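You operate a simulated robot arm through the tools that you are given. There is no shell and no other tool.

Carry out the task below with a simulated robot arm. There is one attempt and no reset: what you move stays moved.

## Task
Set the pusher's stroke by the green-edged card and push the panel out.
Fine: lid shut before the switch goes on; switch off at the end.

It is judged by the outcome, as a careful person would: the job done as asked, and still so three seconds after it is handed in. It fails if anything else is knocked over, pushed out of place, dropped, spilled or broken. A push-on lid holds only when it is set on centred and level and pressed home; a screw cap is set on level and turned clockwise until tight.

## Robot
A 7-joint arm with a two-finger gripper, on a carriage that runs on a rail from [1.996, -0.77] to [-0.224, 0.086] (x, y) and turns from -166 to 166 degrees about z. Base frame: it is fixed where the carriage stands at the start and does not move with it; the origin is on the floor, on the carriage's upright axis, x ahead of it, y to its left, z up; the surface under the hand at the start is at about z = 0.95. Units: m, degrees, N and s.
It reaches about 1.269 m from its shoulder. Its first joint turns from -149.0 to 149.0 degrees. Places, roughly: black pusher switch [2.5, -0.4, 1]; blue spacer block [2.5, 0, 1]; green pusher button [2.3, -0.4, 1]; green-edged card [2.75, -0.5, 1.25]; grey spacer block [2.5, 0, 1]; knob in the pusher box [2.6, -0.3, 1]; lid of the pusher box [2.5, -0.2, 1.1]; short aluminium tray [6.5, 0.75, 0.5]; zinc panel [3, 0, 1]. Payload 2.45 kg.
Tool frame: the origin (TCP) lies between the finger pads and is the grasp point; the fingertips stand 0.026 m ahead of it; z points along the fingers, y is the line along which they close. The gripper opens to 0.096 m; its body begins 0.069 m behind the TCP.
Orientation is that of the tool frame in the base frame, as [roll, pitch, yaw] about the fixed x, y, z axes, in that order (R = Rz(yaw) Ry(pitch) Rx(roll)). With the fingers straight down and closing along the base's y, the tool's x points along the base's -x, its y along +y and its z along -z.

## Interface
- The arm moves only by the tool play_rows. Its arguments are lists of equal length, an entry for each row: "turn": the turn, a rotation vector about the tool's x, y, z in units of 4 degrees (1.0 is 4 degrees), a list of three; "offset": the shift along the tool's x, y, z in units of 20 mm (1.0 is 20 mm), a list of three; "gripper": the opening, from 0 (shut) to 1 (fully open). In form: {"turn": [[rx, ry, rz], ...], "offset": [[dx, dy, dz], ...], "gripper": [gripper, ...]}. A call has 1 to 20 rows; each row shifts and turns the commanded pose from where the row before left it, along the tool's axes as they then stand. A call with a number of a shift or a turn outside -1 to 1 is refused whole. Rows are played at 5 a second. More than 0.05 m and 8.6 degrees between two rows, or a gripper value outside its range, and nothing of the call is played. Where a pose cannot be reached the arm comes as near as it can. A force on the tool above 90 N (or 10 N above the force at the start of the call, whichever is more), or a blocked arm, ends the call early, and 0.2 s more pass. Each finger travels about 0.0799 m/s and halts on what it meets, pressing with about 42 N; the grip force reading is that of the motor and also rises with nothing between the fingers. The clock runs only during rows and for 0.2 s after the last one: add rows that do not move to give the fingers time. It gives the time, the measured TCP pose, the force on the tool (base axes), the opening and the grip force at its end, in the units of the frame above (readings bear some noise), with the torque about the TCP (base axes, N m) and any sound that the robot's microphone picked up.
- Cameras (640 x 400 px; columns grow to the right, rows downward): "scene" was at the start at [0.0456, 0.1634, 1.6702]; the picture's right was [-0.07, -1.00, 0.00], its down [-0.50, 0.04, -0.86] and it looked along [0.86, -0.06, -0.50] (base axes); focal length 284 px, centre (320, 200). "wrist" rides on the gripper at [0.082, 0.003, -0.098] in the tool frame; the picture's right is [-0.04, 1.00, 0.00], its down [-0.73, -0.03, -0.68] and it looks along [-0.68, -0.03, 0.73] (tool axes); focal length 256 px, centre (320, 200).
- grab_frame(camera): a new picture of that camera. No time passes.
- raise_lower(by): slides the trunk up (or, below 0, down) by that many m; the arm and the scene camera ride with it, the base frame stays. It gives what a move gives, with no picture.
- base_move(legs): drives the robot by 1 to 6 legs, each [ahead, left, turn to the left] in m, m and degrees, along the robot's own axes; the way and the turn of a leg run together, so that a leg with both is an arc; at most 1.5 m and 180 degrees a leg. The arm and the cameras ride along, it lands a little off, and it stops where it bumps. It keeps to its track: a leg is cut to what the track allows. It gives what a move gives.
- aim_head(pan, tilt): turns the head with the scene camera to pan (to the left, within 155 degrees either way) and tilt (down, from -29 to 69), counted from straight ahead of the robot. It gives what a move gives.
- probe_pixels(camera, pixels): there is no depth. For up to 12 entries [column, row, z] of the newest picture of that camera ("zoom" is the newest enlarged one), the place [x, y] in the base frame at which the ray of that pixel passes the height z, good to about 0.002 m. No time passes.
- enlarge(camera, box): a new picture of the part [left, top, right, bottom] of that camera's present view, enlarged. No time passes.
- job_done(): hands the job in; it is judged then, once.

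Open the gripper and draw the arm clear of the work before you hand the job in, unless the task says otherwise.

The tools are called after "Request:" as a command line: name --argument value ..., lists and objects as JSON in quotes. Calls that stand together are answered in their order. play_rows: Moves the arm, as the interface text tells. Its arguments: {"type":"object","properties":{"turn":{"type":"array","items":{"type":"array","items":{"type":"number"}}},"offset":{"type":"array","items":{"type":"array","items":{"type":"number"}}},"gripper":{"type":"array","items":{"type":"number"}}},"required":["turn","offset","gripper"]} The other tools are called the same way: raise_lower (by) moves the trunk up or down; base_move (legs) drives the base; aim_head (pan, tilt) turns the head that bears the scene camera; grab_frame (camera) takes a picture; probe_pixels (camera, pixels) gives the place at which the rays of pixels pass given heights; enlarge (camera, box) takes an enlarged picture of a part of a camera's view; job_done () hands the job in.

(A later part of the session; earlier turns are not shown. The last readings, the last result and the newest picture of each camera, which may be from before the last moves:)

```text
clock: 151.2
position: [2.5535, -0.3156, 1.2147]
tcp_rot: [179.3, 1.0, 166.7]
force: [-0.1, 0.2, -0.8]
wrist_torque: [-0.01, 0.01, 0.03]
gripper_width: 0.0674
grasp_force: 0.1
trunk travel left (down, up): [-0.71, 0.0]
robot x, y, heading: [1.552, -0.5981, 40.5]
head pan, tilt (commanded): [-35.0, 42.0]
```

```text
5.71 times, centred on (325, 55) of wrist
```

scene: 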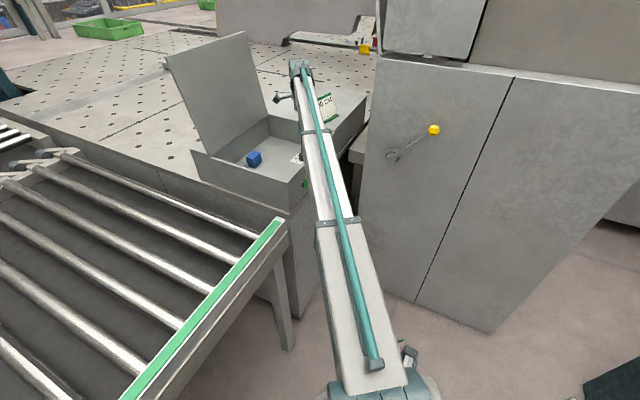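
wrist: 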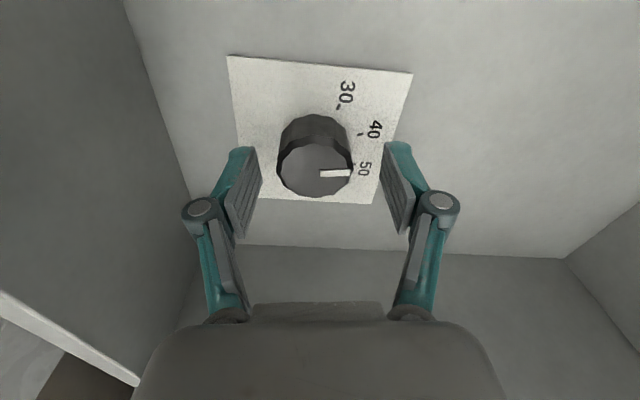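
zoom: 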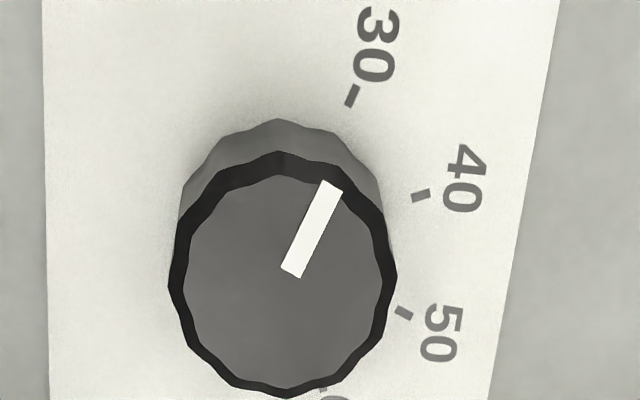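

The pointer bar is exactly parallel to the 30 tick. Now to close the lid: first withdraw the hand backward out of the box area and re-align the yaw.

Request:
play_rows --turn '[[0, 0, 0], [0, 0, 0], [0, 0, 0], [0, 0, 0], [0, 0, 0], [0, 0, 0], [0, 0, 0], [0, 0, 0], [0, 0, 0], [0, 0, 0], [0, 0, 0], [0, 0, 0], [0, 0, 0], [0, 0, 0.95], [0, 0, 0.95]]' --offset '[[0.996, 0.142, -0.15], [0.996, 0.142, -0.15], [0.996, 0.142, -0.15], [0.996, 0.142, -0.15], [0.996, 0.142, -0.15], [0.996, 0.142, -0.15], [0.996, 0.142, -0.15], [0.996, 0.142, -0.15], [0.996, 0.142, -0.15], [0.996, 0.142, -0.15], [0.996, 0.142, -0.15], [0.996, 0.142, -0.15], [0.996, 0.142, -0.15], [0, 0, 0], [0, 0, 0]]' --gripper '[0.5, 0.3, 0.2, 0, 0, 0, 0, 0, 0, 0, 0, 0, 0, 0, 0]'

Request:
play_rows --turn '[[0, -1, 0], [0, -1, 0], [0, -1, 0], [0, -1, 0], [0, -1, 0], [0, -1, 0], [0, -1, 0], [0, -1, 0], [0, -1, 0], [0, -1, 0], [0, -1, 0], [0, 0, 0]]' --offset '[[0, 0, 0], [0, 0, 0], [0, 0, 0], [0, 0, 0], [0, 0, 0], [0, 0, 0], [0, 0, 0], [0, 0, 0], [0, 0, 0], [0, 0, 0], [0, 0, 0], [0, 0, 0]]' --gripper '[0, 0, 0, 0, 0, 0, 0, 0, 0, 0, 0, 0]'

Request:
grab_frame --camera "scene"

```text
clock: 154.4
position: [2.3096, -0.2204, 1.2483]
tcp_rot: [179.3, 0.9, 159.0]
force: [0.2, -0.3, 1.1]
wrist_torque: [0.01, 0.01, 0.0]
gripper_width: 0.0002
grasp_force: 29.3
trunk travel left (down, up): [-0.71, 0.0]
robot x, y, heading: [1.5572, -0.6013, 40.6]
head pan, tilt (commanded): [-35.0, 42.0]
```

```text
clock: 157.0
position: [2.3083, -0.22, 1.2479]
tcp_rot: [179.0, 44.9, 158.3]
force: [0.5, 0.0, 0.4]
wrist_torque: [-0.03, 0.02, 0.01]
gripper_width: 0.0
grasp_force: 28.4
trunk travel left (down, up): [-0.71, 0.0]
robot x, y, heading: [1.5547, -0.5974, 40.5]
head pan, tilt (commanded): [-35.0, 42.0]
```

```text
taken
```

scene: 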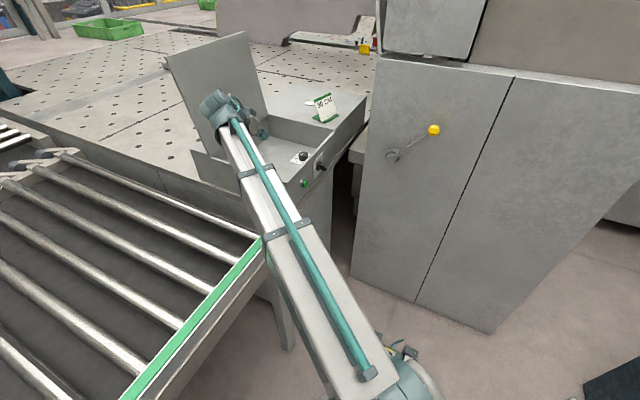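

Knob mark is visible as set. Now move the hand back and then left/up, to the start point in front-left of the open lid.

Request:
play_rows --turn '[[0, 0, 0], [0, 0, 0], [0, 0, 0], [0, 0, 0], [0, 0, 0], [0, 0, 0], [0, 0, 0], [0, 0, 0], [0, 0, 0], [0, 0, 0]]' --offset '[[0.425, 0, -0.99], [0.425, 0, -0.99], [0.425, 0, -0.99], [0.425, 0, -0.99], [0.425, 0, -0.99], [0.425, 0, -0.99], [0.425, 0, -0.99], [0.425, 0, -0.99], [0.425, 0, -0.99], [0.425, 0, -0.99]]' --gripper '[0, 0, 0, 0, 0, 0, 0, 0, 0, 0]'

Request:
play_rows --turn '[[0, 0, 0], [0, 0, 0], [0, 0, 0], [0, 0, 0], [0, 0, 0], [0, 0, 0], [0, 0, 0], [0, 0, 0], [0, 0, 0], [0, 0, 0], [0, 0, 0], [0, 0, 0], [0, 0, 0], [0, 0, 0], [0, 0, 0], [0, 0, 0], [0, 0, 0], [0, 0, 0], [0.707, 0, -0.707], [0, 0, 0]]' --offset '[[0.05, 0.96, -0.62], [0.05, 0.96, -0.62], [0.05, 0.96, -0.62], [0.05, 0.96, -0.62], [0.05, 0.96, -0.62], [0.05, 0.96, -0.62], [0.05, 0.96, -0.62], [0.05, 0.96, -0.62], [0.05, 0.96, -0.62], [0.05, 0.96, -0.62], [0.05, 0.96, -0.62], [0.05, 0.96, -0.62], [0.05, 0.96, -0.62], [0.05, 0.96, -0.62], [0.05, 0.96, -0.62], [0.05, 0.96, -0.62], [0.05, 0.96, -0.62], [0.05, 0.96, -0.62], [0, 0, 0], [0, 0, 0]]' --gripper '[0, 0, 0, 0, 0, 0, 0, 0, 0, 0, 0, 0, 0, 0, 0, 0, 0, 0, 0, 0]'

```text
clock: 159.2
position: [2.1206, -0.1489, 1.3301]
tcp_rot: [178.9, 44.9, 158.1]
force: [0.3, 0.5, -1.3]
wrist_torque: [0.0, 0.03, 0.02]
gripper_width: 0.0
grasp_force: 28.5
trunk travel left (down, up): [-0.71, 0.0]
robot x, y, heading: [1.5595, -0.598, 40.5]
head pan, tilt (commanded): [-35.0, 42.0]
```

```text
clock: 163.4
position: [2.0864, 0.2321, 1.4794]
tcp_rot: [-175.4, 44.8, 162.3]
force: [0.0, -0.3, 0.1]
wrist_torque: [0.06, -0.01, -0.02]
gripper_width: 0.0
grasp_force: 29.1
trunk travel left (down, up): [-0.71, 0.0]
robot x, y, heading: [1.5541, -0.5984, 40.8]
head pan, tilt (commanded): [-35.0, 42.0]
```

At the intended start point. Drive the base forward along the rail to where the lid was opened from.

Request:
base_move --legs '[[0.119, -0.22, 0]]'

Request:
grab_frame --camera "wrist"

Request:
grab_frame --camera "scene"

```text
clock: 165.2
position: [2.316, 0.1435, 1.479]
tcp_rot: [-175.3, 44.8, 162.4]
force: [1.1, 0.3, -0.4]
wrist_torque: [-0.01, 0.02, -0.01]
gripper_width: 0.0
grasp_force: 28.8
trunk travel left (down, up): [-0.71, 0.0]
robot x, y, heading: [1.7909, -0.6918, 40.4]
head pan, tilt (commanded): [-35.0, 42.0]
```

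```text
taken
```

wrist: 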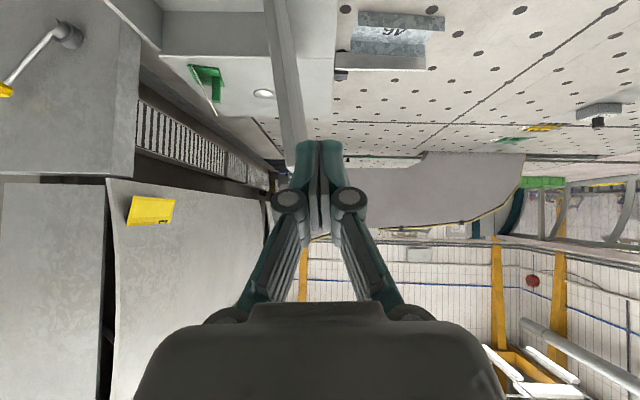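

```text
taken
```

scene: 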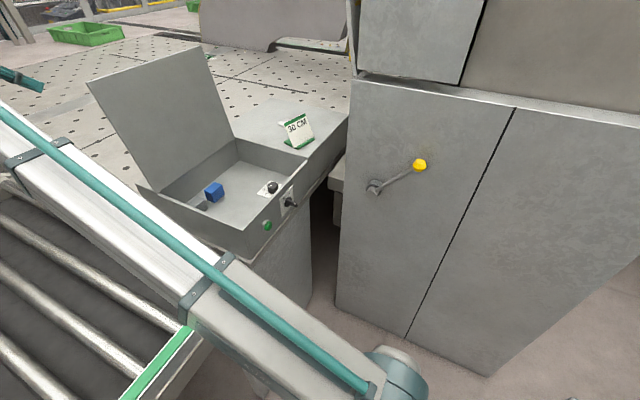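

Lid still open; the knob shows its mark toward 30. Move forward along x' to the pre-grasp point above/behind the handle, opening the fingers to ~28 mm.

Request:
play_rows --turn '[[0, 0, 0], [0, 0, 0], [0, 0, 0], [0, 0, 0], [0, 0, 0], [0, 0, 0], [0, 0, 0], [0, 0, 0], [0, 0, 0], [0, 0, 0]]' --offset '[[-0.62, 0.08, 0.62], [-0.62, 0.08, 0.62], [-0.62, 0.08, 0.62], [-0.62, 0.08, 0.62], [-0.62, 0.08, 0.62], [-0.62, 0.08, 0.62], [-0.62, 0.08, 0.62], [-0.62, 0.08, 0.62], [-0.62, 0.08, 0.62], [0, 0, 0]]' --gripper '[0, 0, 0, 0, 0, 0.1, 0.2, 0.3, 0.3, 0.3]'

Request:
grab_frame --camera "wrist"

```text
clock: 167.4
position: [2.4673, 0.1004, 1.4775]
tcp_rot: [-175.5, 44.8, 162.3]
force: [0.2, -0.1, -0.2]
wrist_torque: [0.0, 0.0, 0.01]
gripper_width: 0.0287
grasp_force: 0.1
trunk travel left (down, up): [-0.71, 0.0]
robot x, y, heading: [1.785, -0.6883, 40.7]
head pan, tilt (commanded): [-35.0, 42.0]
```

```text
taken
```

wrist: 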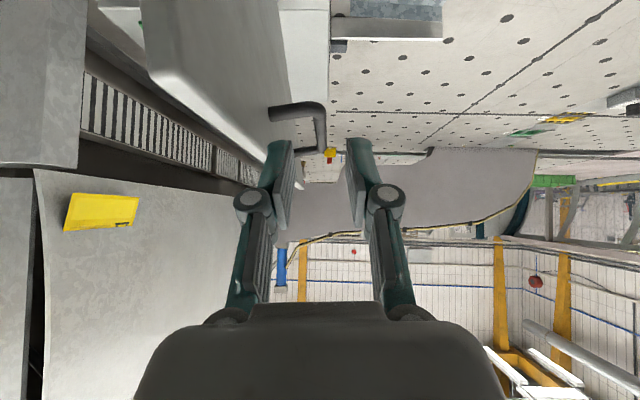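

The handle bar is visible at (320,110–155), nearly on the grip centre line. I'll go 5.6 cm forward, then start down along the finger axis halfway.

Request:
play_rows --turn '[[0, 0, 0], [0, 0, 0], [0, 0, 0], [0, 0, 0], [0, 0, 0], [0, 0, 0]]' --offset '[[-0.66, -0.1, 0.66], [-0.66, -0.1, 0.66], [-0.66, -0.1, 0.66], [0, 0, 0.9], [0, 0, 0.9], [0, 0, 0.9]]' --gripper '[0.3, 0.3, 0.3, 0.3, 0.3, 0.3]'

Request:
grab_frame --camera "wrist"

```text
clock: 168.8
position: [2.5504, 0.0562, 1.4387]
tcp_rot: [-175.4, 44.8, 162.2]
force: [1.3, 0.5, -0.8]
wrist_torque: [-0.02, 0.03, 0.01]
gripper_width: 0.0283
grasp_force: 0.0
out of reach, approached as far as the arm can: row 3
trunk travel left (down, up): [-0.71, 0.0]
robot x, y, heading: [1.7878, -0.6899, 40.8]
head pan, tilt (commanded): [-35.0, 42.0]
```

```text
taken
```

wrist: 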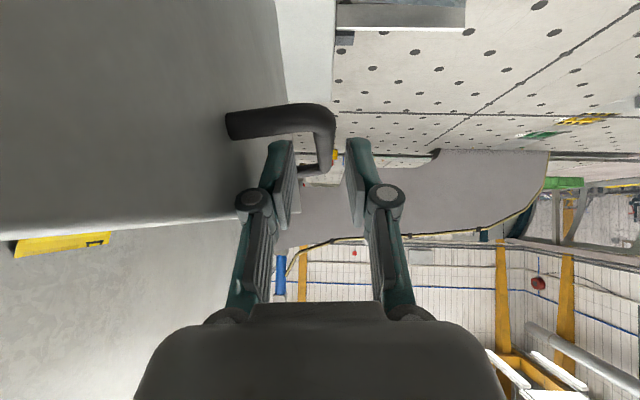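

Fingers are straddling the bar. Continue 5 cm along the finger axis with a slight left correction, then close.

Request:
play_rows --turn '[[0, 0, 0], [0, 0, 0], [0, 0, 0], [0, 0, 0]]' --offset '[[0, 0.12, 0.84], [0, 0.12, 0.84], [0, 0.12, 0.84], [0, 0, 0]]' --gripper '[0.3, 0.3, 0.3, 0.3]'

Request:
grab_frame --camera "wrist"

```text
clock: 169.8
position: [2.5704, 0.0501, 1.4183]
tcp_rot: [-176.2, 45.5, 161.9]
force: [-30.3, 26.0, 76.7]
wrist_torque: [-1.49, 5.01, -2.3]
gripper_width: 0.0291
grasp_force: 0.1
trunk travel left (down, up): [-0.71, 0.0]
robot x, y, heading: [1.7839, -0.6897, 40.7]
head pan, tilt (commanded): [-35.0, 42.0]
```

```text
taken
```

wrist: 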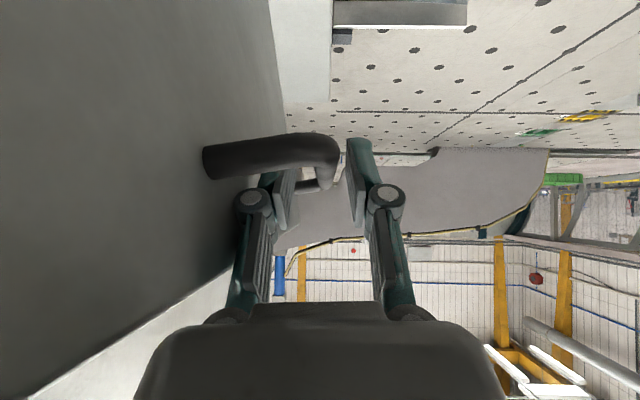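

Contact (77 N): the right finger's base meets the handle's near foot because I came in ~2 cm too far back along the bar. Back off along the finger axis.

Request:
play_rows --turn '[[0, 0, 0], [0, 0, 0], [0, 0, 0], [0, 0, 0]]' --offset '[[0, 0, -1], [0, 0, -1], [0, 0, -1], [0, 0, 0]]' --gripper '[0.3, 0.3, 0.3, 0.3]'

Request:
grab_frame --camera "wrist"

```text
clock: 170.8
position: [2.546, 0.065, 1.4431]
tcp_rot: [-175.4, 44.8, 162.3]
force: [0.0, -0.7, -0.7]
wrist_torque: [0.0, 0.03, 0.02]
gripper_width: 0.0287
grasp_force: 0.1
trunk travel left (down, up): [-0.71, 0.0]
robot x, y, heading: [1.7899, -0.688, 40.4]
head pan, tilt (commanded): [-35.0, 42.0]
```

```text
taken
```

wrist: 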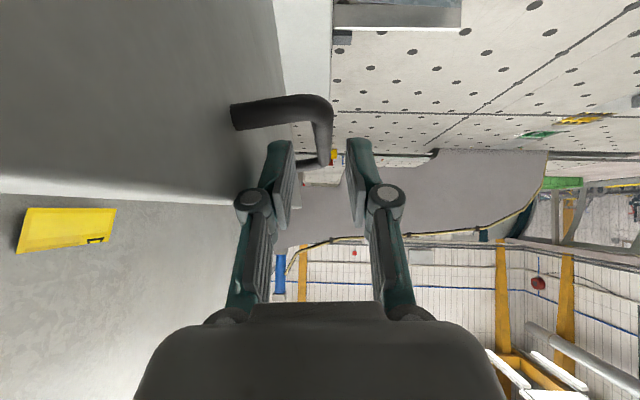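

The contact was the open right knuckle against the lid's top edge. I'll narrow the opening, tilt the hand 6° more (parallel to the leaning lid), pitch 7° more to keep reach, and shift ~1 cm left before re-approaching.

Request:
play_rows --turn '[[0, -0.875, 0], [0, -0.875, 0], [0.46, 0, -0.59], [0.46, 0, -0.59], [0, 0, 0]]' --offset '[[0, 0, 0], [0, 0, 0], [0, 0.21, -0.16], [0, 0.21, -0.16], [0, 0, 0]]' --gripper '[0.25, 0.22, 0.22, 0.22, 0.22]'

Request:
grab_frame --camera "wrist"

```text
clock: 172.1
position: [2.5412, 0.0686, 1.4443]
tcp_rot: [-165.0, 51.0, 170.8]
force: [0.2, 0.2, 0.2]
wrist_torque: [-0.01, 0.0, -0.01]
gripper_width: 0.0212
grasp_force: 0.1
out of reach, approached as far as the arm can: row 4
trunk travel left (down, up): [-0.71, 0.0]
robot x, y, heading: [1.786, -0.6883, 40.6]
head pan, tilt (commanded): [-35.0, 42.0]
```

```text
taken
```

wrist: 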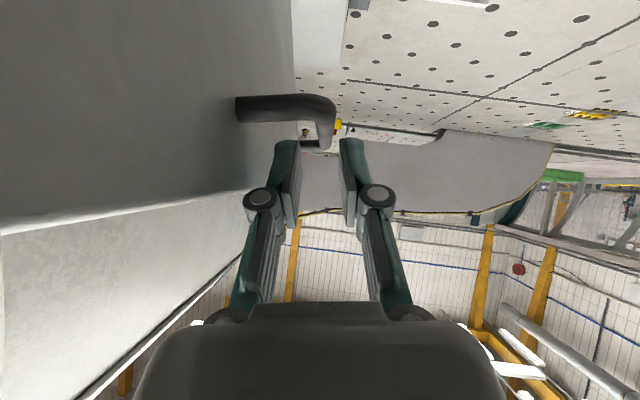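

Hand is now parallel with the lid. Approach in small steps along the finger axis with a slight left shift.

Request:
play_rows --turn '[[0, 0, 0], [0, 0, 0], [0, 0, 0]]' --offset '[[0, 0.2, 0.8], [0, 0.15, 0.8], [0, 0, 0]]' --gripper '[0.22, 0.22, 0.22]'

Request:
grab_frame --camera "wrist"

```text
clock: 172.8
position: [2.5646, 0.0621, 1.4228]
tcp_rot: [-165.3, 51.0, 170.6]
force: [-0.1, -1.1, 0.3]
wrist_torque: [0.0, 0.0, 0.01]
gripper_width: 0.0209
grasp_force: 0.1
trunk travel left (down, up): [-0.71, 0.0]
robot x, y, heading: [1.7877, -0.6912, 40.6]
head pan, tilt (commanded): [-35.0, 42.0]
```

```text
taken
```

wrist: 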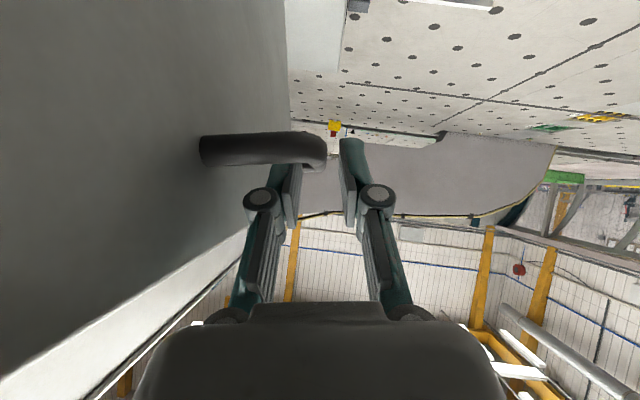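

No contact, and the bar enters between the fingertips. Advance ~24 mm more and close.

Request:
play_rows --turn '[[0, 0, 0], [0, 0, 0], [0, 0, 0]]' --offset '[[0, 0, 0.6], [0, 0, 0.6], [0, 0, 0]]' --gripper '[0.22, 0.22, 0.22]'

Request:
grab_frame --camera "wrist"

```text
clock: 173.7
position: [2.5817, 0.0541, 1.4085]
tcp_rot: [-165.2, 50.9, 170.6]
force: [0.3, 0.1, -0.6]
wrist_torque: [-0.01, 0.0, -0.03]
gripper_width: 0.0211
grasp_force: 0.1
trunk travel left (down, up): [-0.71, 0.0]
robot x, y, heading: [1.7856, -0.689, 40.7]
head pan, tilt (commanded): [-35.0, 42.0]
```

```text
taken
```

wrist: 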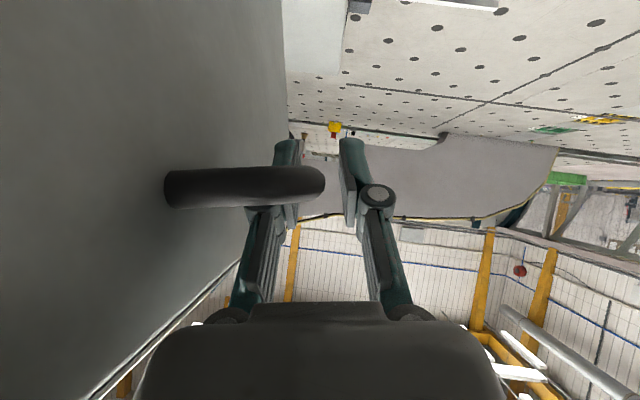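

In place without contact. Close the fingers on the bar.

Request:
play_rows --turn '[[0, 0, 0], [0, 0, 0], [0, 0, 0], [0, 0, 0]]' --offset '[[0, 0, 0], [0, 0, 0], [0, 0, 0], [0, 0, 0]]' --gripper '[0.1, 0, 0, 0]'

Request:
grab_frame --camera "wrist"

```text
clock: 174.7
position: [2.5813, 0.0518, 1.4095]
tcp_rot: [-165.2, 51.0, 170.6]
force: [-8.1, -17.5, -5.7]
wrist_torque: [-0.15, -0.29, -0.23]
gripper_width: 0.011
grasp_force: 38.3
trunk travel left (down, up): [-0.71, 0.0]
robot x, y, heading: [1.7915, -0.687, 40.3]
head pan, tilt (commanded): [-35.0, 42.0]
```

```text
taken
```

wrist: 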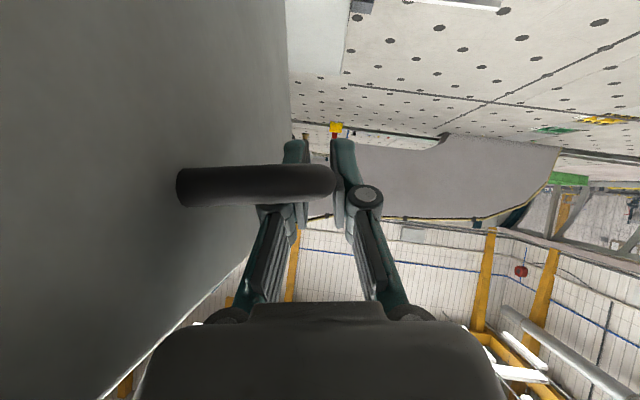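

The bar is gripped. Now swing the lid back over along the reverse arc, first to about 74°, easing the hand's tilt half a degree per row.

Request:
play_rows --turn '[[-0.077, 0, 0.098], [-0.077, 0, 0.098], [-0.077, 0, 0.098], [-0.077, 0, 0.098], [-0.077, 0, 0.098], [-0.077, 0, 0.098], [-0.077, 0, 0.098], [-0.077, 0, 0.098]]' --offset '[[-0.113, -0.941, -0.089], [-0.074, -0.948, -0.058], [-0.035, -0.952, -0.028], [0.004, -0.952, 0.003], [0.043, -0.952, 0.034], [0.083, -0.947, 0.065], [0.121, -0.94, 0.095], [0.16, -0.931, 0.125]]' --gripper '[0, 0, 0, 0, 0, 0, 0, 0]'

Request:
grab_frame --camera "scene"

```text
clock: 176.4
position: [2.5292, -0.0838, 1.4232]
tcp_rot: [-171.5, 51.6, 165.8]
force: [-1.0, 0.3, -10.7]
wrist_torque: [0.02, 0.32, 0.04]
gripper_width: 0.0112
grasp_force: 38.5
trunk travel left (down, up): [-0.71, 0.0]
robot x, y, heading: [1.7844, -0.6897, 40.6]
head pan, tilt (commanded): [-35.0, 42.0]
```

```text
taken
```

scene: 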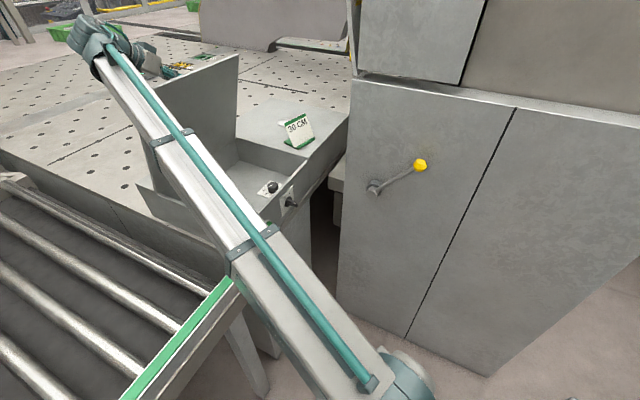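

Smooth, lid at ~75° with small forces. Continue down to ~40°.

Request:
play_rows --turn '[[-0.077, 0, 0.098], [-0.077, 0, 0.098], [-0.077, 0, 0.098], [-0.077, 0, 0.098], [-0.077, 0, 0.098], [-0.077, 0, 0.098], [-0.077, 0, 0.098], [-0.077, 0, 0.098], [-0.077, 0, 0.098], [-0.077, 0, 0.098]]' --offset '[[0.198, -0.919, 0.155], [0.235, -0.905, 0.184], [0.272, -0.888, 0.213], [0.309, -0.869, 0.242], [0.344, -0.847, 0.27], [0.379, -0.823, 0.297], [0.412, -0.797, 0.323], [0.444, -0.768, 0.348], [0.475, -0.737, 0.372], [0.505, -0.704, 0.396]]' --gripper '[0, 0, 0, 0, 0, 0, 0, 0, 0, 0]'

Request:
grab_frame --camera "scene"

```text
clock: 178.7
position: [2.4679, -0.244, 1.3427]
tcp_rot: [-179.6, 51.9, 159.4]
force: [-4.6, 0.0, -2.8]
wrist_torque: [0.02, 0.06, -0.03]
gripper_width: 0.0114
grasp_force: 38.0
trunk travel left (down, up): [-0.71, 0.0]
robot x, y, heading: [1.7876, -0.6889, 40.7]
head pan, tilt (commanded): [-35.0, 42.0]
```

```text
taken
```

scene: 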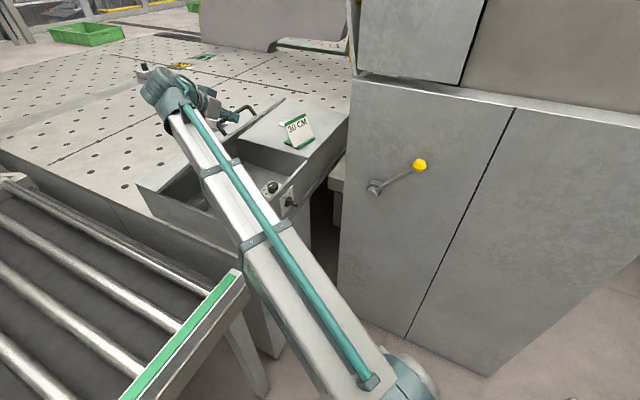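

Lid at ~40°, still smooth. Continue down to ~5°.

Request:
play_rows --turn '[[-0.077, 0, 0.098], [0, 0, 0], [0, 0, 0], [0, 0, 0], [0, 0, 0], [0, 0, 0], [0, 0, 0], [0, 0, 0], [0, 0, 0], [0, 0, 0]]' --offset '[[0.535, -0.668, 0.419], [0.564, -0.627, 0.442], [0.591, -0.586, 0.463], [0.618, -0.539, 0.484], [0.643, -0.49, 0.504], [0.665, -0.44, 0.521], [0.685, -0.387, 0.537], [0.702, -0.333, 0.55], [0.717, -0.278, 0.562], [0.729, -0.222, 0.571]]' --gripper '[0, 0, 0, 0, 0, 0, 0, 0, 0, 0]'

Request:
grab_frame --camera "scene"

```text
clock: 180.8
position: [2.4347, -0.3315, 1.1803]
tcp_rot: [179.7, 51.9, 158.6]
force: [-12.0, -15.6, 0.2]
wrist_torque: [-0.08, -0.16, -0.4]
gripper_width: 0.0111
grasp_force: 37.9
trunk travel left (down, up): [-0.71, 0.0]
robot x, y, heading: [1.785, -0.6893, 40.5]
head pan, tilt (commanded): [-35.0, 42.0]
```

```text
taken
```

scene: 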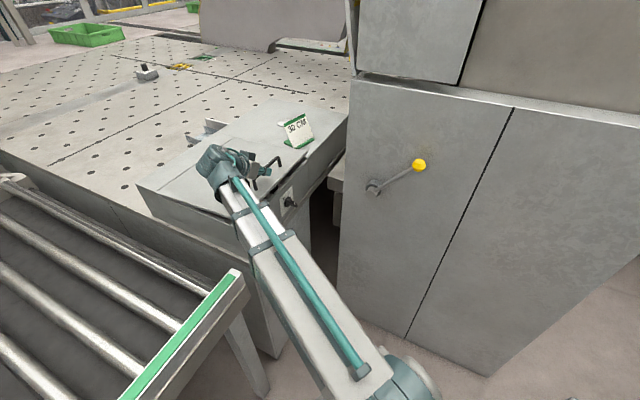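

Nearly shut (~4.5°). Lower the last 2.5 cm, easing the ~19 N sideways load.

Request:
play_rows --turn '[[0, 0, 0], [0, 0, 0], [0, 0, 0], [0, 0, 0]]' --offset '[[0.474, -0.263, 0.371], [0.477, -0.189, 0.374], [0.1, 0, 0.08], [0, 0, 0]]' --gripper '[0, 0, 0, 0]'

Request:
enlarge --camera "scene" --box '[120, 100, 330, 270]'

```text
clock: 181.8
position: [2.4321, -0.3375, 1.1515]
tcp_rot: [179.6, 51.9, 158.8]
force: [-7.9, -6.6, -1.5]
wrist_torque: [0.13, 0.32, -0.17]
gripper_width: 0.0111
grasp_force: 38.1
trunk travel left (down, up): [-0.71, 0.0]
robot x, y, heading: [1.7879, -0.6911, 40.4]
head pan, tilt (commanded): [-35.0, 42.0]
```

```text
2.35 times, centred on (225, 185) of scene
```

zoom: 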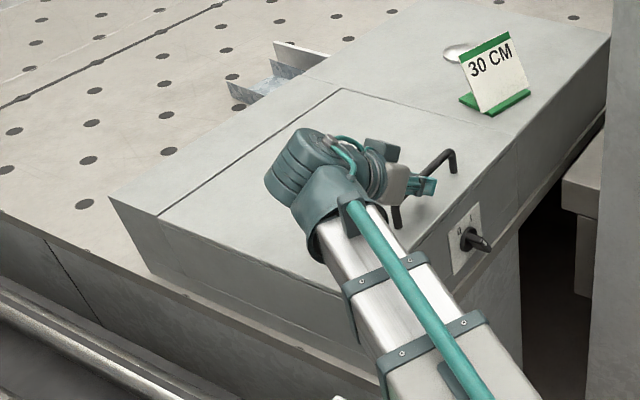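

The lid looks shut (z 1.1515). Open the fingers and rise straight up clear of the handle.

Request:
play_rows --turn '[[0, 0, 0], [0, 0, 0], [0, 0, 0], [0, 0, 0], [0, 0, 0], [0, 0, 0], [0, 0, 0], [0, 0, 0], [0, 0, 0]]' --offset '[[0, 0, 0], [0, 0, 0], [0, 0, 0], [-0.7, 0, -0.55], [-0.7, 0, -0.55], [-0.7, 0, -0.55], [-0.7, 0, -0.55], [-0.7, 0, -0.55], [-0.7, 0, -0.55]]' --gripper '[0.2, 0.4, 0.5, 0.5, 0.5, 0.5, 0.5, 0.5, 0.5]'

Request:
grab_frame --camera "scene"

Request:
enlarge --camera "scene" --box '[120, 100, 330, 270]'

```text
clock: 183.8
position: [2.4327, -0.3375, 1.2593]
tcp_rot: [179.7, 51.9, 158.8]
force: [-0.1, -0.6, -0.2]
wrist_torque: [0.02, 0.01, 0.0]
gripper_width: 0.0481
grasp_force: 0.1
trunk travel left (down, up): [-0.71, 0.0]
robot x, y, heading: [1.7838, -0.6898, 40.6]
head pan, tilt (commanded): [-35.0, 42.0]
```

```text
taken
```

scene: 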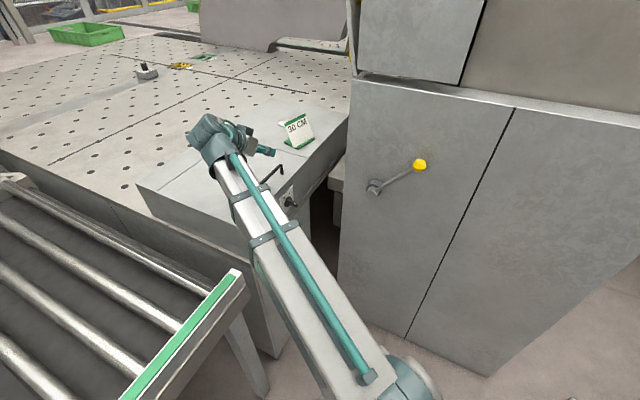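

```text
2.35 times, centred on (225, 185) of scene
```

zoom: 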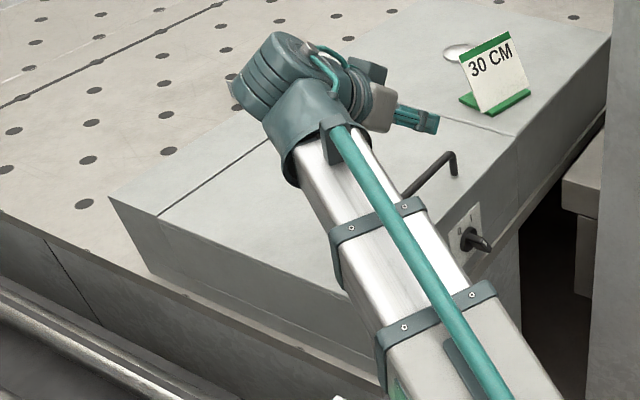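

Lid confirmed shut. Next is the switch on the right side: I'll retreat the hand, then back the base off and turn it to heading ~0 so the arm can work from the right of the box.

Request:
play_rows --turn '[[0, 0, 0], [0, 0, 0], [0, 0, 0], [0, 0, 0], [0, 0, 0], [0, 0, 0], [0, 0, 0], [0, 0, 0], [0, 0, 0]]' --offset '[[0.58, 0, -0.74], [0.58, 0, -0.74], [0.58, 0, -0.74], [0.58, 0, -0.74], [0.58, 0, -0.74], [0.58, 0, -0.74], [0.58, 0, -0.74], [0.58, 0, -0.74], [0, 0, 0]]' --gripper '[0.3, 0.1, 0, 0, 0, 0, 0, 0, 0]'

Request:
base_move --legs '[[-0.119, 0.22, 0], [0, 0, -40]]'

Request:
aim_head --pan 0 --tilt 38

Request:
grab_frame --camera "scene"

```text
clock: 185.8
position: [2.2913, -0.2829, 1.2583]
tcp_rot: [179.6, 52.0, 158.7]
force: [-0.2, 0.0, -0.4]
wrist_torque: [-0.02, -0.01, -0.02]
gripper_width: 0.0
grasp_force: 28.5
trunk travel left (down, up): [-0.71, 0.0]
robot x, y, heading: [1.7847, -0.6907, 40.8]
head pan, tilt (commanded): [-35.0, 42.0]
```

```text
clock: 189.5
position: [2.2007, -0.6107, 1.2581]
tcp_rot: [179.6, 51.9, 118.9]
force: [-0.9, 0.1, 0.1]
wrist_torque: [0.04, 0.0, 0.02]
gripper_width: 0.0
grasp_force: 28.5
trunk travel left (down, up): [-0.71, 0.0]
robot x, y, heading: [1.5525, -0.5963, 0.7]
head pan, tilt (commanded): [-35.0, 42.0]
```

```text
clock: 190.5
position: [2.2012, -0.6117, 1.2581]
tcp_rot: [179.5, 51.9, 119.0]
force: [0.5, -0.7, 0.0]
wrist_torque: [-0.03, 0.02, -0.02]
gripper_width: 0.0
grasp_force: 28.6
trunk travel left (down, up): [-0.71, 0.0]
robot x, y, heading: [1.5513, -0.5987, 0.7]
head pan, tilt (commanded): [0.0, 38.0]
```

```text
taken
```

scene: 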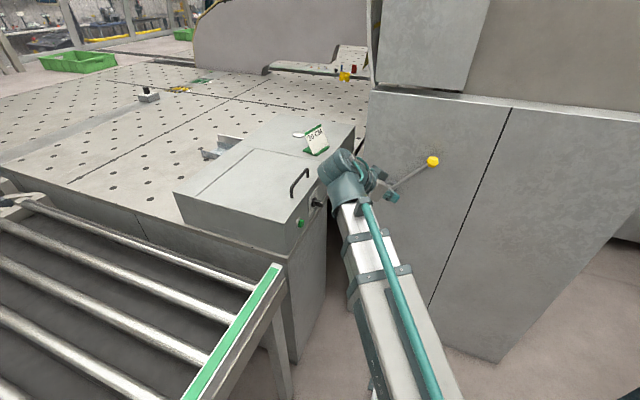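

Free space on the right side of the box. I'll bring the hand to vertical while lowering it ~11 cm.

Request:
play_rows --turn '[[0, 1, 0], [0, 1, 0], [0, 1, 0], [0, 1, 0], [0, 1, 0], [0, 1, 0], [0, 1, 0], [0, 1, 0], [0, 1, 0], [0, 1, 0], [0, 1, 0], [0, 1, 0], [0, 1, 0], [0, 0, 0]]' --offset '[[0.335, 0, 0.262], [0.316, 0, 0.284], [0.295, 0, 0.306], [0.273, 0, 0.326], [0.25, 0, 0.344], [0.225, 0, 0.36], [0.2, 0, 0.375], [0.173, 0, 0.388], [0.145, 0, 0.4], [0.117, 0, 0.409], [0.088, 0, 0.416], [0.059, 0, 0.421], [0.03, 0, 0.424], [0, 0, 0]]' --gripper '[0, 0, 0, 0, 0, 0, 0, 0, 0, 0, 0, 0, 0, 0]'

Request:
play_rows --turn '[[0, 0, -1], [0, 0, -1], [0, 0, -1], [0, 0, -1], [0, 0, -1], [0, 0, -1], [0, 0, -1], [0, 0, -1], [0, 0, -1], [0, 0, -1], [0, 0, 0]]' --offset '[[0, 0, 0], [0, 0, 0], [0, 0, 0], [0, 0, 0], [0, 0, 0], [0, 0, 0], [0, 0, 0], [0, 0, 0], [0, 0, 0], [0, 0, 0], [0, 0, 0]]' --gripper '[0, 0, 0, 0, 0, 0, 0, 0, 0, 0, 0]'

Request:
grab_frame --camera "wrist"

Request:
grab_frame --camera "scene"

```text
clock: 193.5
position: [2.2012, -0.6095, 1.1479]
tcp_rot: [179.7, -0.1, 119.4]
force: [0.1, -0.3, -0.6]
wrist_torque: [0.05, 0.01, -0.06]
gripper_width: 0.0
grasp_force: 28.7
trunk travel left (down, up): [-0.71, 0.0]
robot x, y, heading: [1.5539, -0.5988, 0.8]
head pan, tilt (commanded): [0.0, 38.0]
```

```text
clock: 195.9
position: [2.2017, -0.6105, 1.1479]
tcp_rot: [179.9, 0.2, 159.4]
force: [0.4, -0.1, 0.5]
wrist_torque: [0.02, 0.01, 0.0]
gripper_width: 0.0
grasp_force: 28.6
trunk travel left (down, up): [-0.71, 0.0]
robot x, y, heading: [1.5536, -0.5971, 0.9]
head pan, tilt (commanded): [0.0, 38.0]
```

```text
taken
```

wrist: 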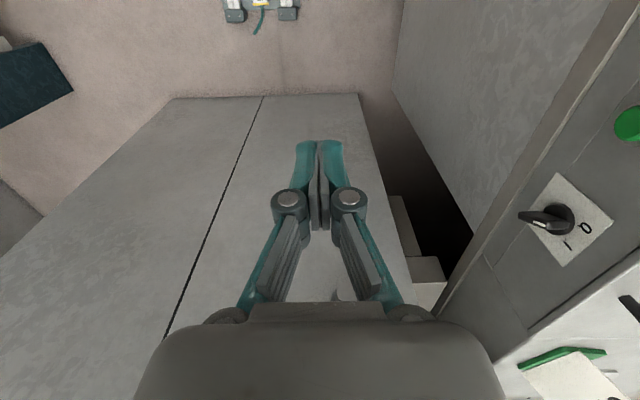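

```text
taken
```

scene: 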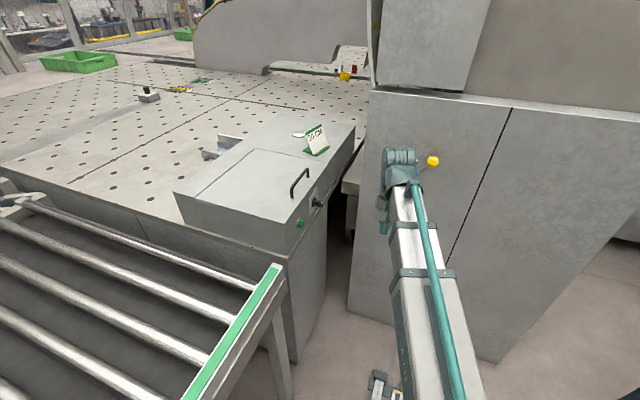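

Now the wrist camera sees the switch plate at (565,220) and the button at (628,125). Zoom in on them.

Request:
enlarge --camera "wrist" --box '[500, 80, 640, 280]'

Request:
probe_pixels --camera "wrist" --pixels '[[557, 218, 1.05], [557, 218, 1.03], [628, 125, 1.05], [555, 173, 1.05], [613, 220, 1.05], [563, 266, 1.05]]'

```text
2.00 times, centred on (570, 180) of wrist
```

zoom: 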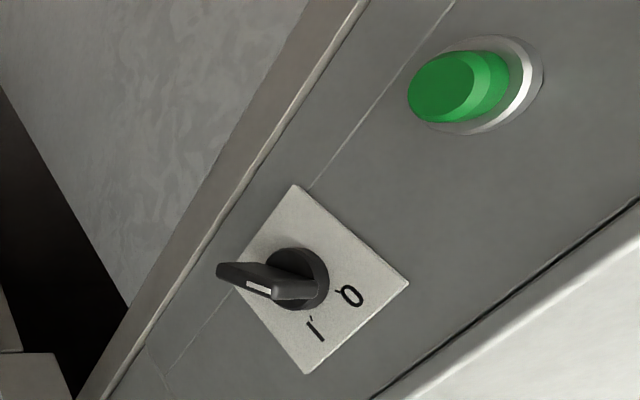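

```text
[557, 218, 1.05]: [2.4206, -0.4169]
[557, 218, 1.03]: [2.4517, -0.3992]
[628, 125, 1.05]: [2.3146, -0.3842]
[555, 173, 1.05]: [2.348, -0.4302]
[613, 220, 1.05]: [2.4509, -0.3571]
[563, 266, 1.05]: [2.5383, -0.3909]
```

The pointer stripe on the switch's blade lies along the "O" direction (off); O is ~30° left of vertical, I ~30° right. I'll now tilt the hand 90° so that the fingers point horizontally at the box's right wall.

Request:
play_rows --turn '[[-0.978, 0, 0], [-0.978, 0, 0], [-0.978, 0, 0], [-0.978, 0, 0], [-0.978, 0, 0], [-0.978, 0, 0], [-0.978, 0, 0], [-0.978, 0, 0], [-0.978, 0, 0], [-0.978, 0, 0], [-0.978, 0, 0], [-0.978, 0, 0]]' --offset '[[-0.3, 0, 0], [-0.3, 0, 0], [-0.3, 0, 0], [-0.3, 0, 0], [-0.3, 0, 0], [-0.3, 0, 0], [-0.3, 0, 0], [-0.3, 0, 0], [-0.3, 0, 0], [-0.3, 0, 0], [-0.3, 0, 0], [-0.3, 0, 0]]' --gripper '[0, 0, 0, 0, 0, 0, 0, 0, 0, 0, 0, 0]'

Request:
play_rows --turn '[[-0.978, 0, 0], [-0.978, 0, 0], [-0.978, 0, 0], [-0.978, 0, 0], [-0.978, 0, 0], [-0.978, 0, 0], [-0.978, 0, 0], [-0.978, 0, 0], [-0.978, 0, 0], [-0.978, 0, 0], [-0.978, 0, 0], [0, 0, 0]]' --offset '[[0, 0, 0], [0, 0, 0], [0, 0, 0], [0, 0, 0], [0, 0, 0], [0, 0, 0], [0, 0, 0], [0, 0, 0], [0, 0, 0], [0, 0, 0], [0, 0, 0], [0, 0, 0]]' --gripper '[0, 0, 0, 0, 0, 0, 0, 0, 0, 0, 0, 0]'

Request:
grab_frame --camera "wrist"

Request:
grab_frame --camera "scene"

```text
clock: 198.5
position: [2.2683, -0.6355, 1.1471]
tcp_rot: [132.7, 0.2, 159.4]
force: [0.0, 0.2, 0.4]
wrist_torque: [0.01, 0.04, 0.01]
gripper_width: 0.0002
grasp_force: 28.7
trunk travel left (down, up): [-0.71, 0.0]
robot x, y, heading: [1.5552, -0.5999, 1.1]
head pan, tilt (commanded): [0.0, 38.0]
```

```text
clock: 201.1
position: [2.2692, -0.6352, 1.1486]
tcp_rot: [89.8, 0.1, 159.3]
force: [0.0, 0.1, -0.7]
wrist_torque: [-0.04, -0.05, 0.02]
gripper_width: 0.0
grasp_force: 28.8
trunk travel left (down, up): [-0.71, 0.0]
robot x, y, heading: [1.5558, -0.5962, 0.8]
head pan, tilt (commanded): [0.0, 38.0]
```

```text
taken
```

wrist: 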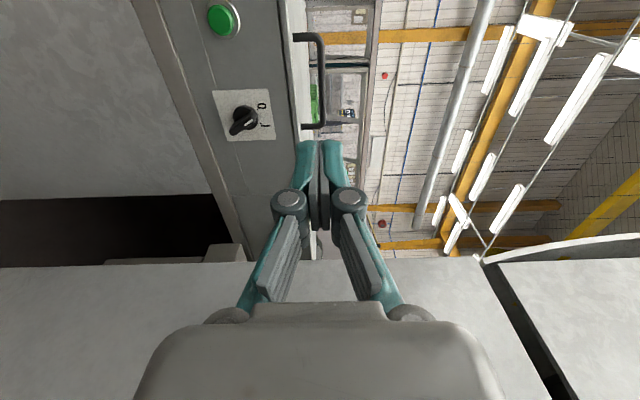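

```text
taken
```

scene: 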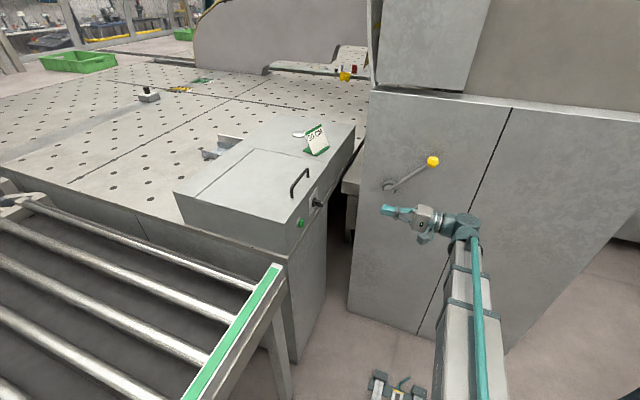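

The fingers now point at the wall, and the wrist view shows the plate (O at (262,105), I at (265,125)), switch at (243,120), button at (222,20). Zoom in.

Request:
enlarge --camera "wrist" --box '[190, 0, 310, 150]'

```text
2.67 times, centred on (250, 75) of wrist
```

zoom: 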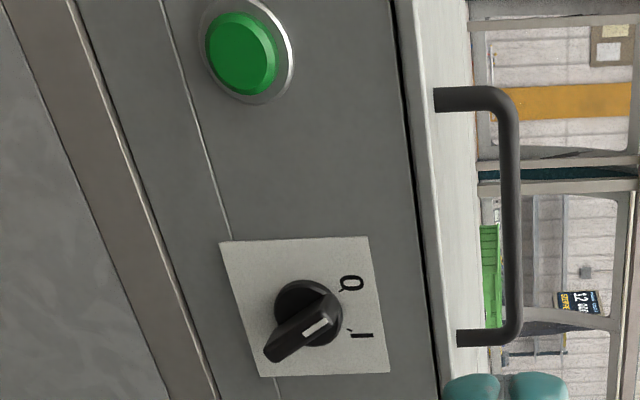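

The pointer is on O; the blade's axis triangulates to x'≈2.445, z≈1.022, base face y'≈0.515, blade end y'≈0.495; the button face is at x'≈2.313, z≈1.026, y'≈0.50. I'll move the hand in front of the switch (10 cm off) and rotate it 60° to match the blade.

Request:
play_rows --turn '[[0, 0, 0], [0, 0, 0], [0, 0, 0], [0, 0, 0], [0, 0, 0], [0, 0, 0], [0, 0, 0], [0, 0, 0], [0, 0, 0], [0, 0, 0]]' --offset '[[-0.547, -0.703, 0.9], [-0.547, -0.703, 0.9], [-0.547, -0.703, 0.9], [-0.547, -0.703, 0.9], [-0.547, -0.703, 0.9], [-0.547, -0.703, 0.9], [-0.547, -0.703, 0.9], [-0.547, -0.703, 0.9], [-0.547, -0.703, 0.9], [0, 0, 0]]' --gripper '[0.1, 0.2, 0.3, 0.4, 0.4, 0.4, 0.4, 0.4, 0.4, 0.4]'

Request:
grab_frame --camera "wrist"

Request:
grab_frame --camera "scene"

```text
clock: 203.3
position: [2.4176, -0.5174, 1.0193]
tcp_rot: [89.8, 0.1, 159.3]
force: [0.8, 1.0, 0.6]
wrist_torque: [0.01, 0.02, 0.01]
gripper_width: 0.0383
grasp_force: 0.1
trunk travel left (down, up): [-0.71, 0.0]
robot x, y, heading: [1.5562, -0.5958, 0.7]
head pan, tilt (commanded): [0.0, 38.0]
```

```text
taken
```

wrist: 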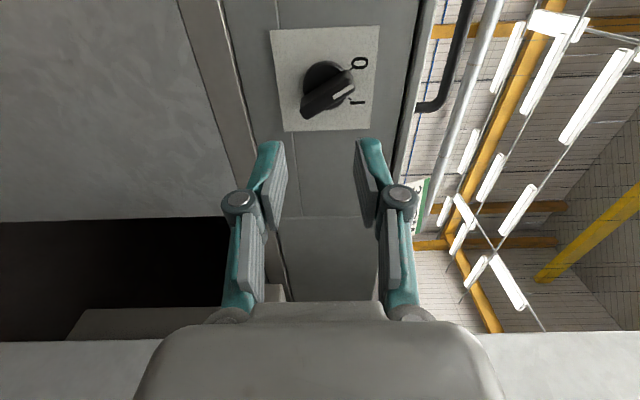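

```text
taken
```

scene: 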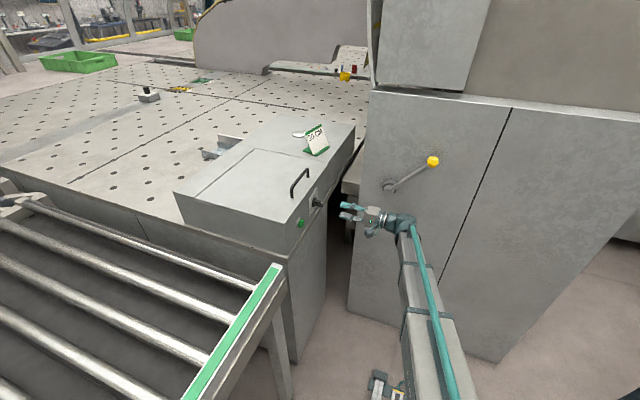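

Aligned within ~5 mm. I'll correct by +5 mm in height and rotate the hand +60° about the finger axis so the pads lie parallel to the blade.

Request:
play_rows --turn '[[0, 0, 0], [0, 0, 1], [0, 0, 1], [0, 0, 1], [0, 0, 1], [0, 0, 1], [0, 0, 1], [0, 0, 1], [0, 0, 1], [0, 0, 1], [0, 0, 1], [0, 0, 1], [0, 0, 1], [0, 0, 1], [0, 0, 1], [0, 0, 1], [0, 0, 0]]' --offset '[[0.1, 0.25, 0], [0, 0, 0], [0, 0, 0], [0, 0, 0], [0, 0, 0], [0, 0, 0], [0, 0, 0], [0, 0, 0], [0, 0, 0], [0, 0, 0], [0, 0, 0], [0, 0, 0], [0, 0, 0], [0, 0, 0], [0, 0, 0], [0, 0, 0], [0, 0, 0]]' --gripper '[0.4, 0.4, 0.4, 0.4, 0.4, 0.4, 0.4, 0.4, 0.4, 0.4, 0.4, 0.4, 0.4, 0.4, 0.4, 0.4, 0.4]'

Request:
grab_frame --camera "wrist"

Request:
enlarge --camera "wrist" --box '[240, 20, 400, 200]'

```text
clock: 206.9
position: [2.4152, -0.5182, 1.0262]
tcp_rot: [89.7, -60.0, 159.6]
force: [-1.6, 0.6, 0.8]
wrist_torque: [0.02, 0.0, -0.04]
gripper_width: 0.0387
grasp_force: 0.2
trunk travel left (down, up): [-0.71, 0.0]
robot x, y, heading: [1.5538, -0.5988, 0.9]
head pan, tilt (commanded): [0.0, 38.0]
```

```text
taken
```

wrist: 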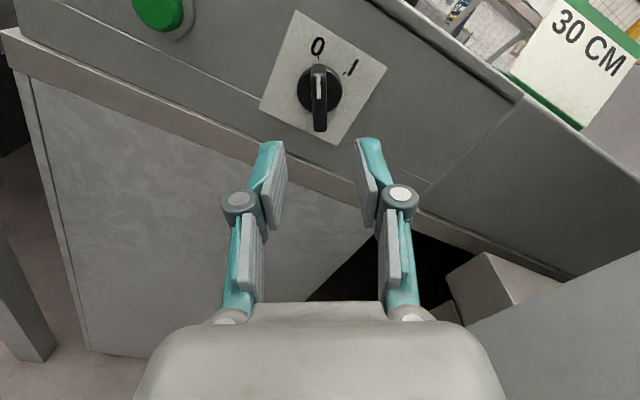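

```text
2.22 times, centred on (320, 110) of wrist
```

zoom: 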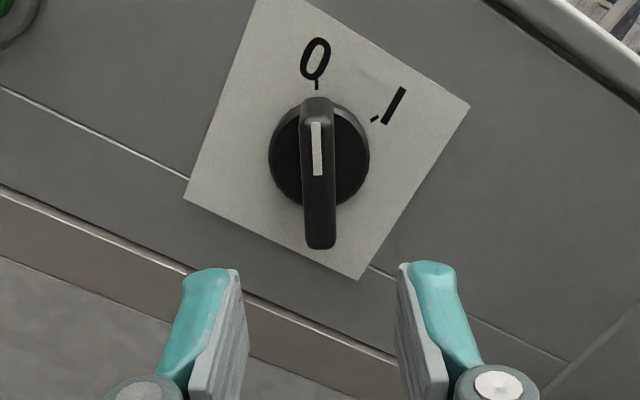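

The blade is exactly vertical in the hand's view with the stripe at O; "I" is ~60° clockwise. Approach along the finger axis in steps.

Request:
play_rows --turn '[[0, 0, 0], [0, 0, 0], [0, 0, 0], [0, 0, 0], [0, 0, 0]]' --offset '[[0, 0, 1], [0, 0, 1], [0, 0, 1], [0, 0, 1], [0, 0, 0]]' --gripper '[0.4, 0.4, 0.4, 0.4, 0.4]'

Request:
grab_frame --camera "wrist"

```text
clock: 208.1
position: [2.4443, -0.4435, 1.0264]
tcp_rot: [89.7, -59.8, 159.6]
force: [-0.1, 0.4, 0.3]
wrist_torque: [-0.01, 0.01, -0.02]
gripper_width: 0.0384
grasp_force: 0.0
trunk travel left (down, up): [-0.71, 0.0]
robot x, y, heading: [1.555, -0.6021, 0.5]
head pan, tilt (commanded): [0.0, 38.0]
```

```text
taken
```

wrist: 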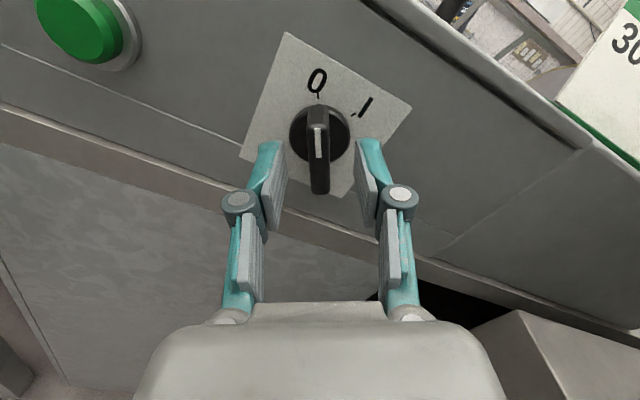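

Blade is between the fingertips. Advance another ~20 mm.

Request:
play_rows --turn '[[0, 0, 0], [0, 0, 0], [0, 0, 0]]' --offset '[[0, 0, 0.6], [0, 0, 0.4], [0, 0, 0]]' --gripper '[0.4, 0.4, 0.4]'

Request:
grab_frame --camera "wrist"

```text
clock: 208.9
position: [2.4511, -0.4244, 1.0273]
tcp_rot: [89.7, -59.9, 159.6]
force: [0.2, -0.3, 0.4]
wrist_torque: [0.01, -0.03, 0.02]
gripper_width: 0.0382
grasp_force: 0.0
trunk travel left (down, up): [-0.71, 0.0]
robot x, y, heading: [1.5538, -0.5975, 0.8]
head pan, tilt (commanded): [0.0, 38.0]
```

```text
taken
```

wrist: 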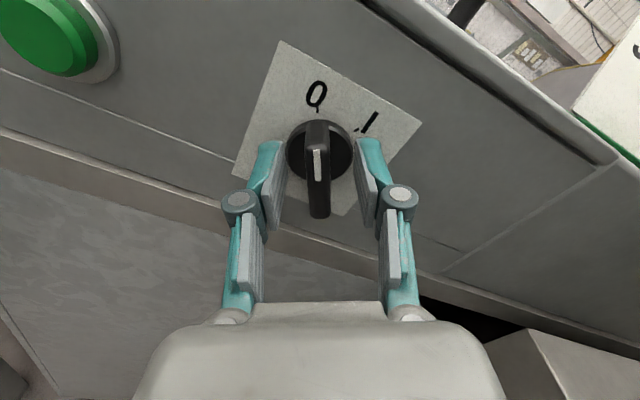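

No contact yet; close the fingers on the blade.

Request:
play_rows --turn '[[0, 0, 0], [0, 0, 0], [0, 0, 0], [0, 0, 0]]' --offset '[[0, 0, 0], [0, 0, 0], [0, 0, 0], [0, 0, 0]]' --gripper '[0.2, 0, 0, 0]'

Request:
grab_frame --camera "wrist"

```text
clock: 209.9
position: [2.4515, -0.4243, 1.0267]
tcp_rot: [89.7, -60.0, 159.6]
force: [-3.3, 0.5, -2.7]
wrist_torque: [0.07, 0.0, 0.17]
gripper_width: 0.0119
grasp_force: 38.8
trunk travel left (down, up): [-0.71, 0.0]
robot x, y, heading: [1.5539, -0.596, 0.8]
head pan, tilt (commanded): [0.0, 38.0]
```

```text
taken
```

wrist: 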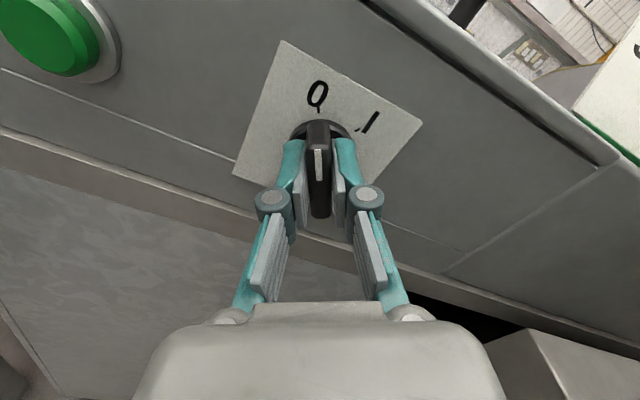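

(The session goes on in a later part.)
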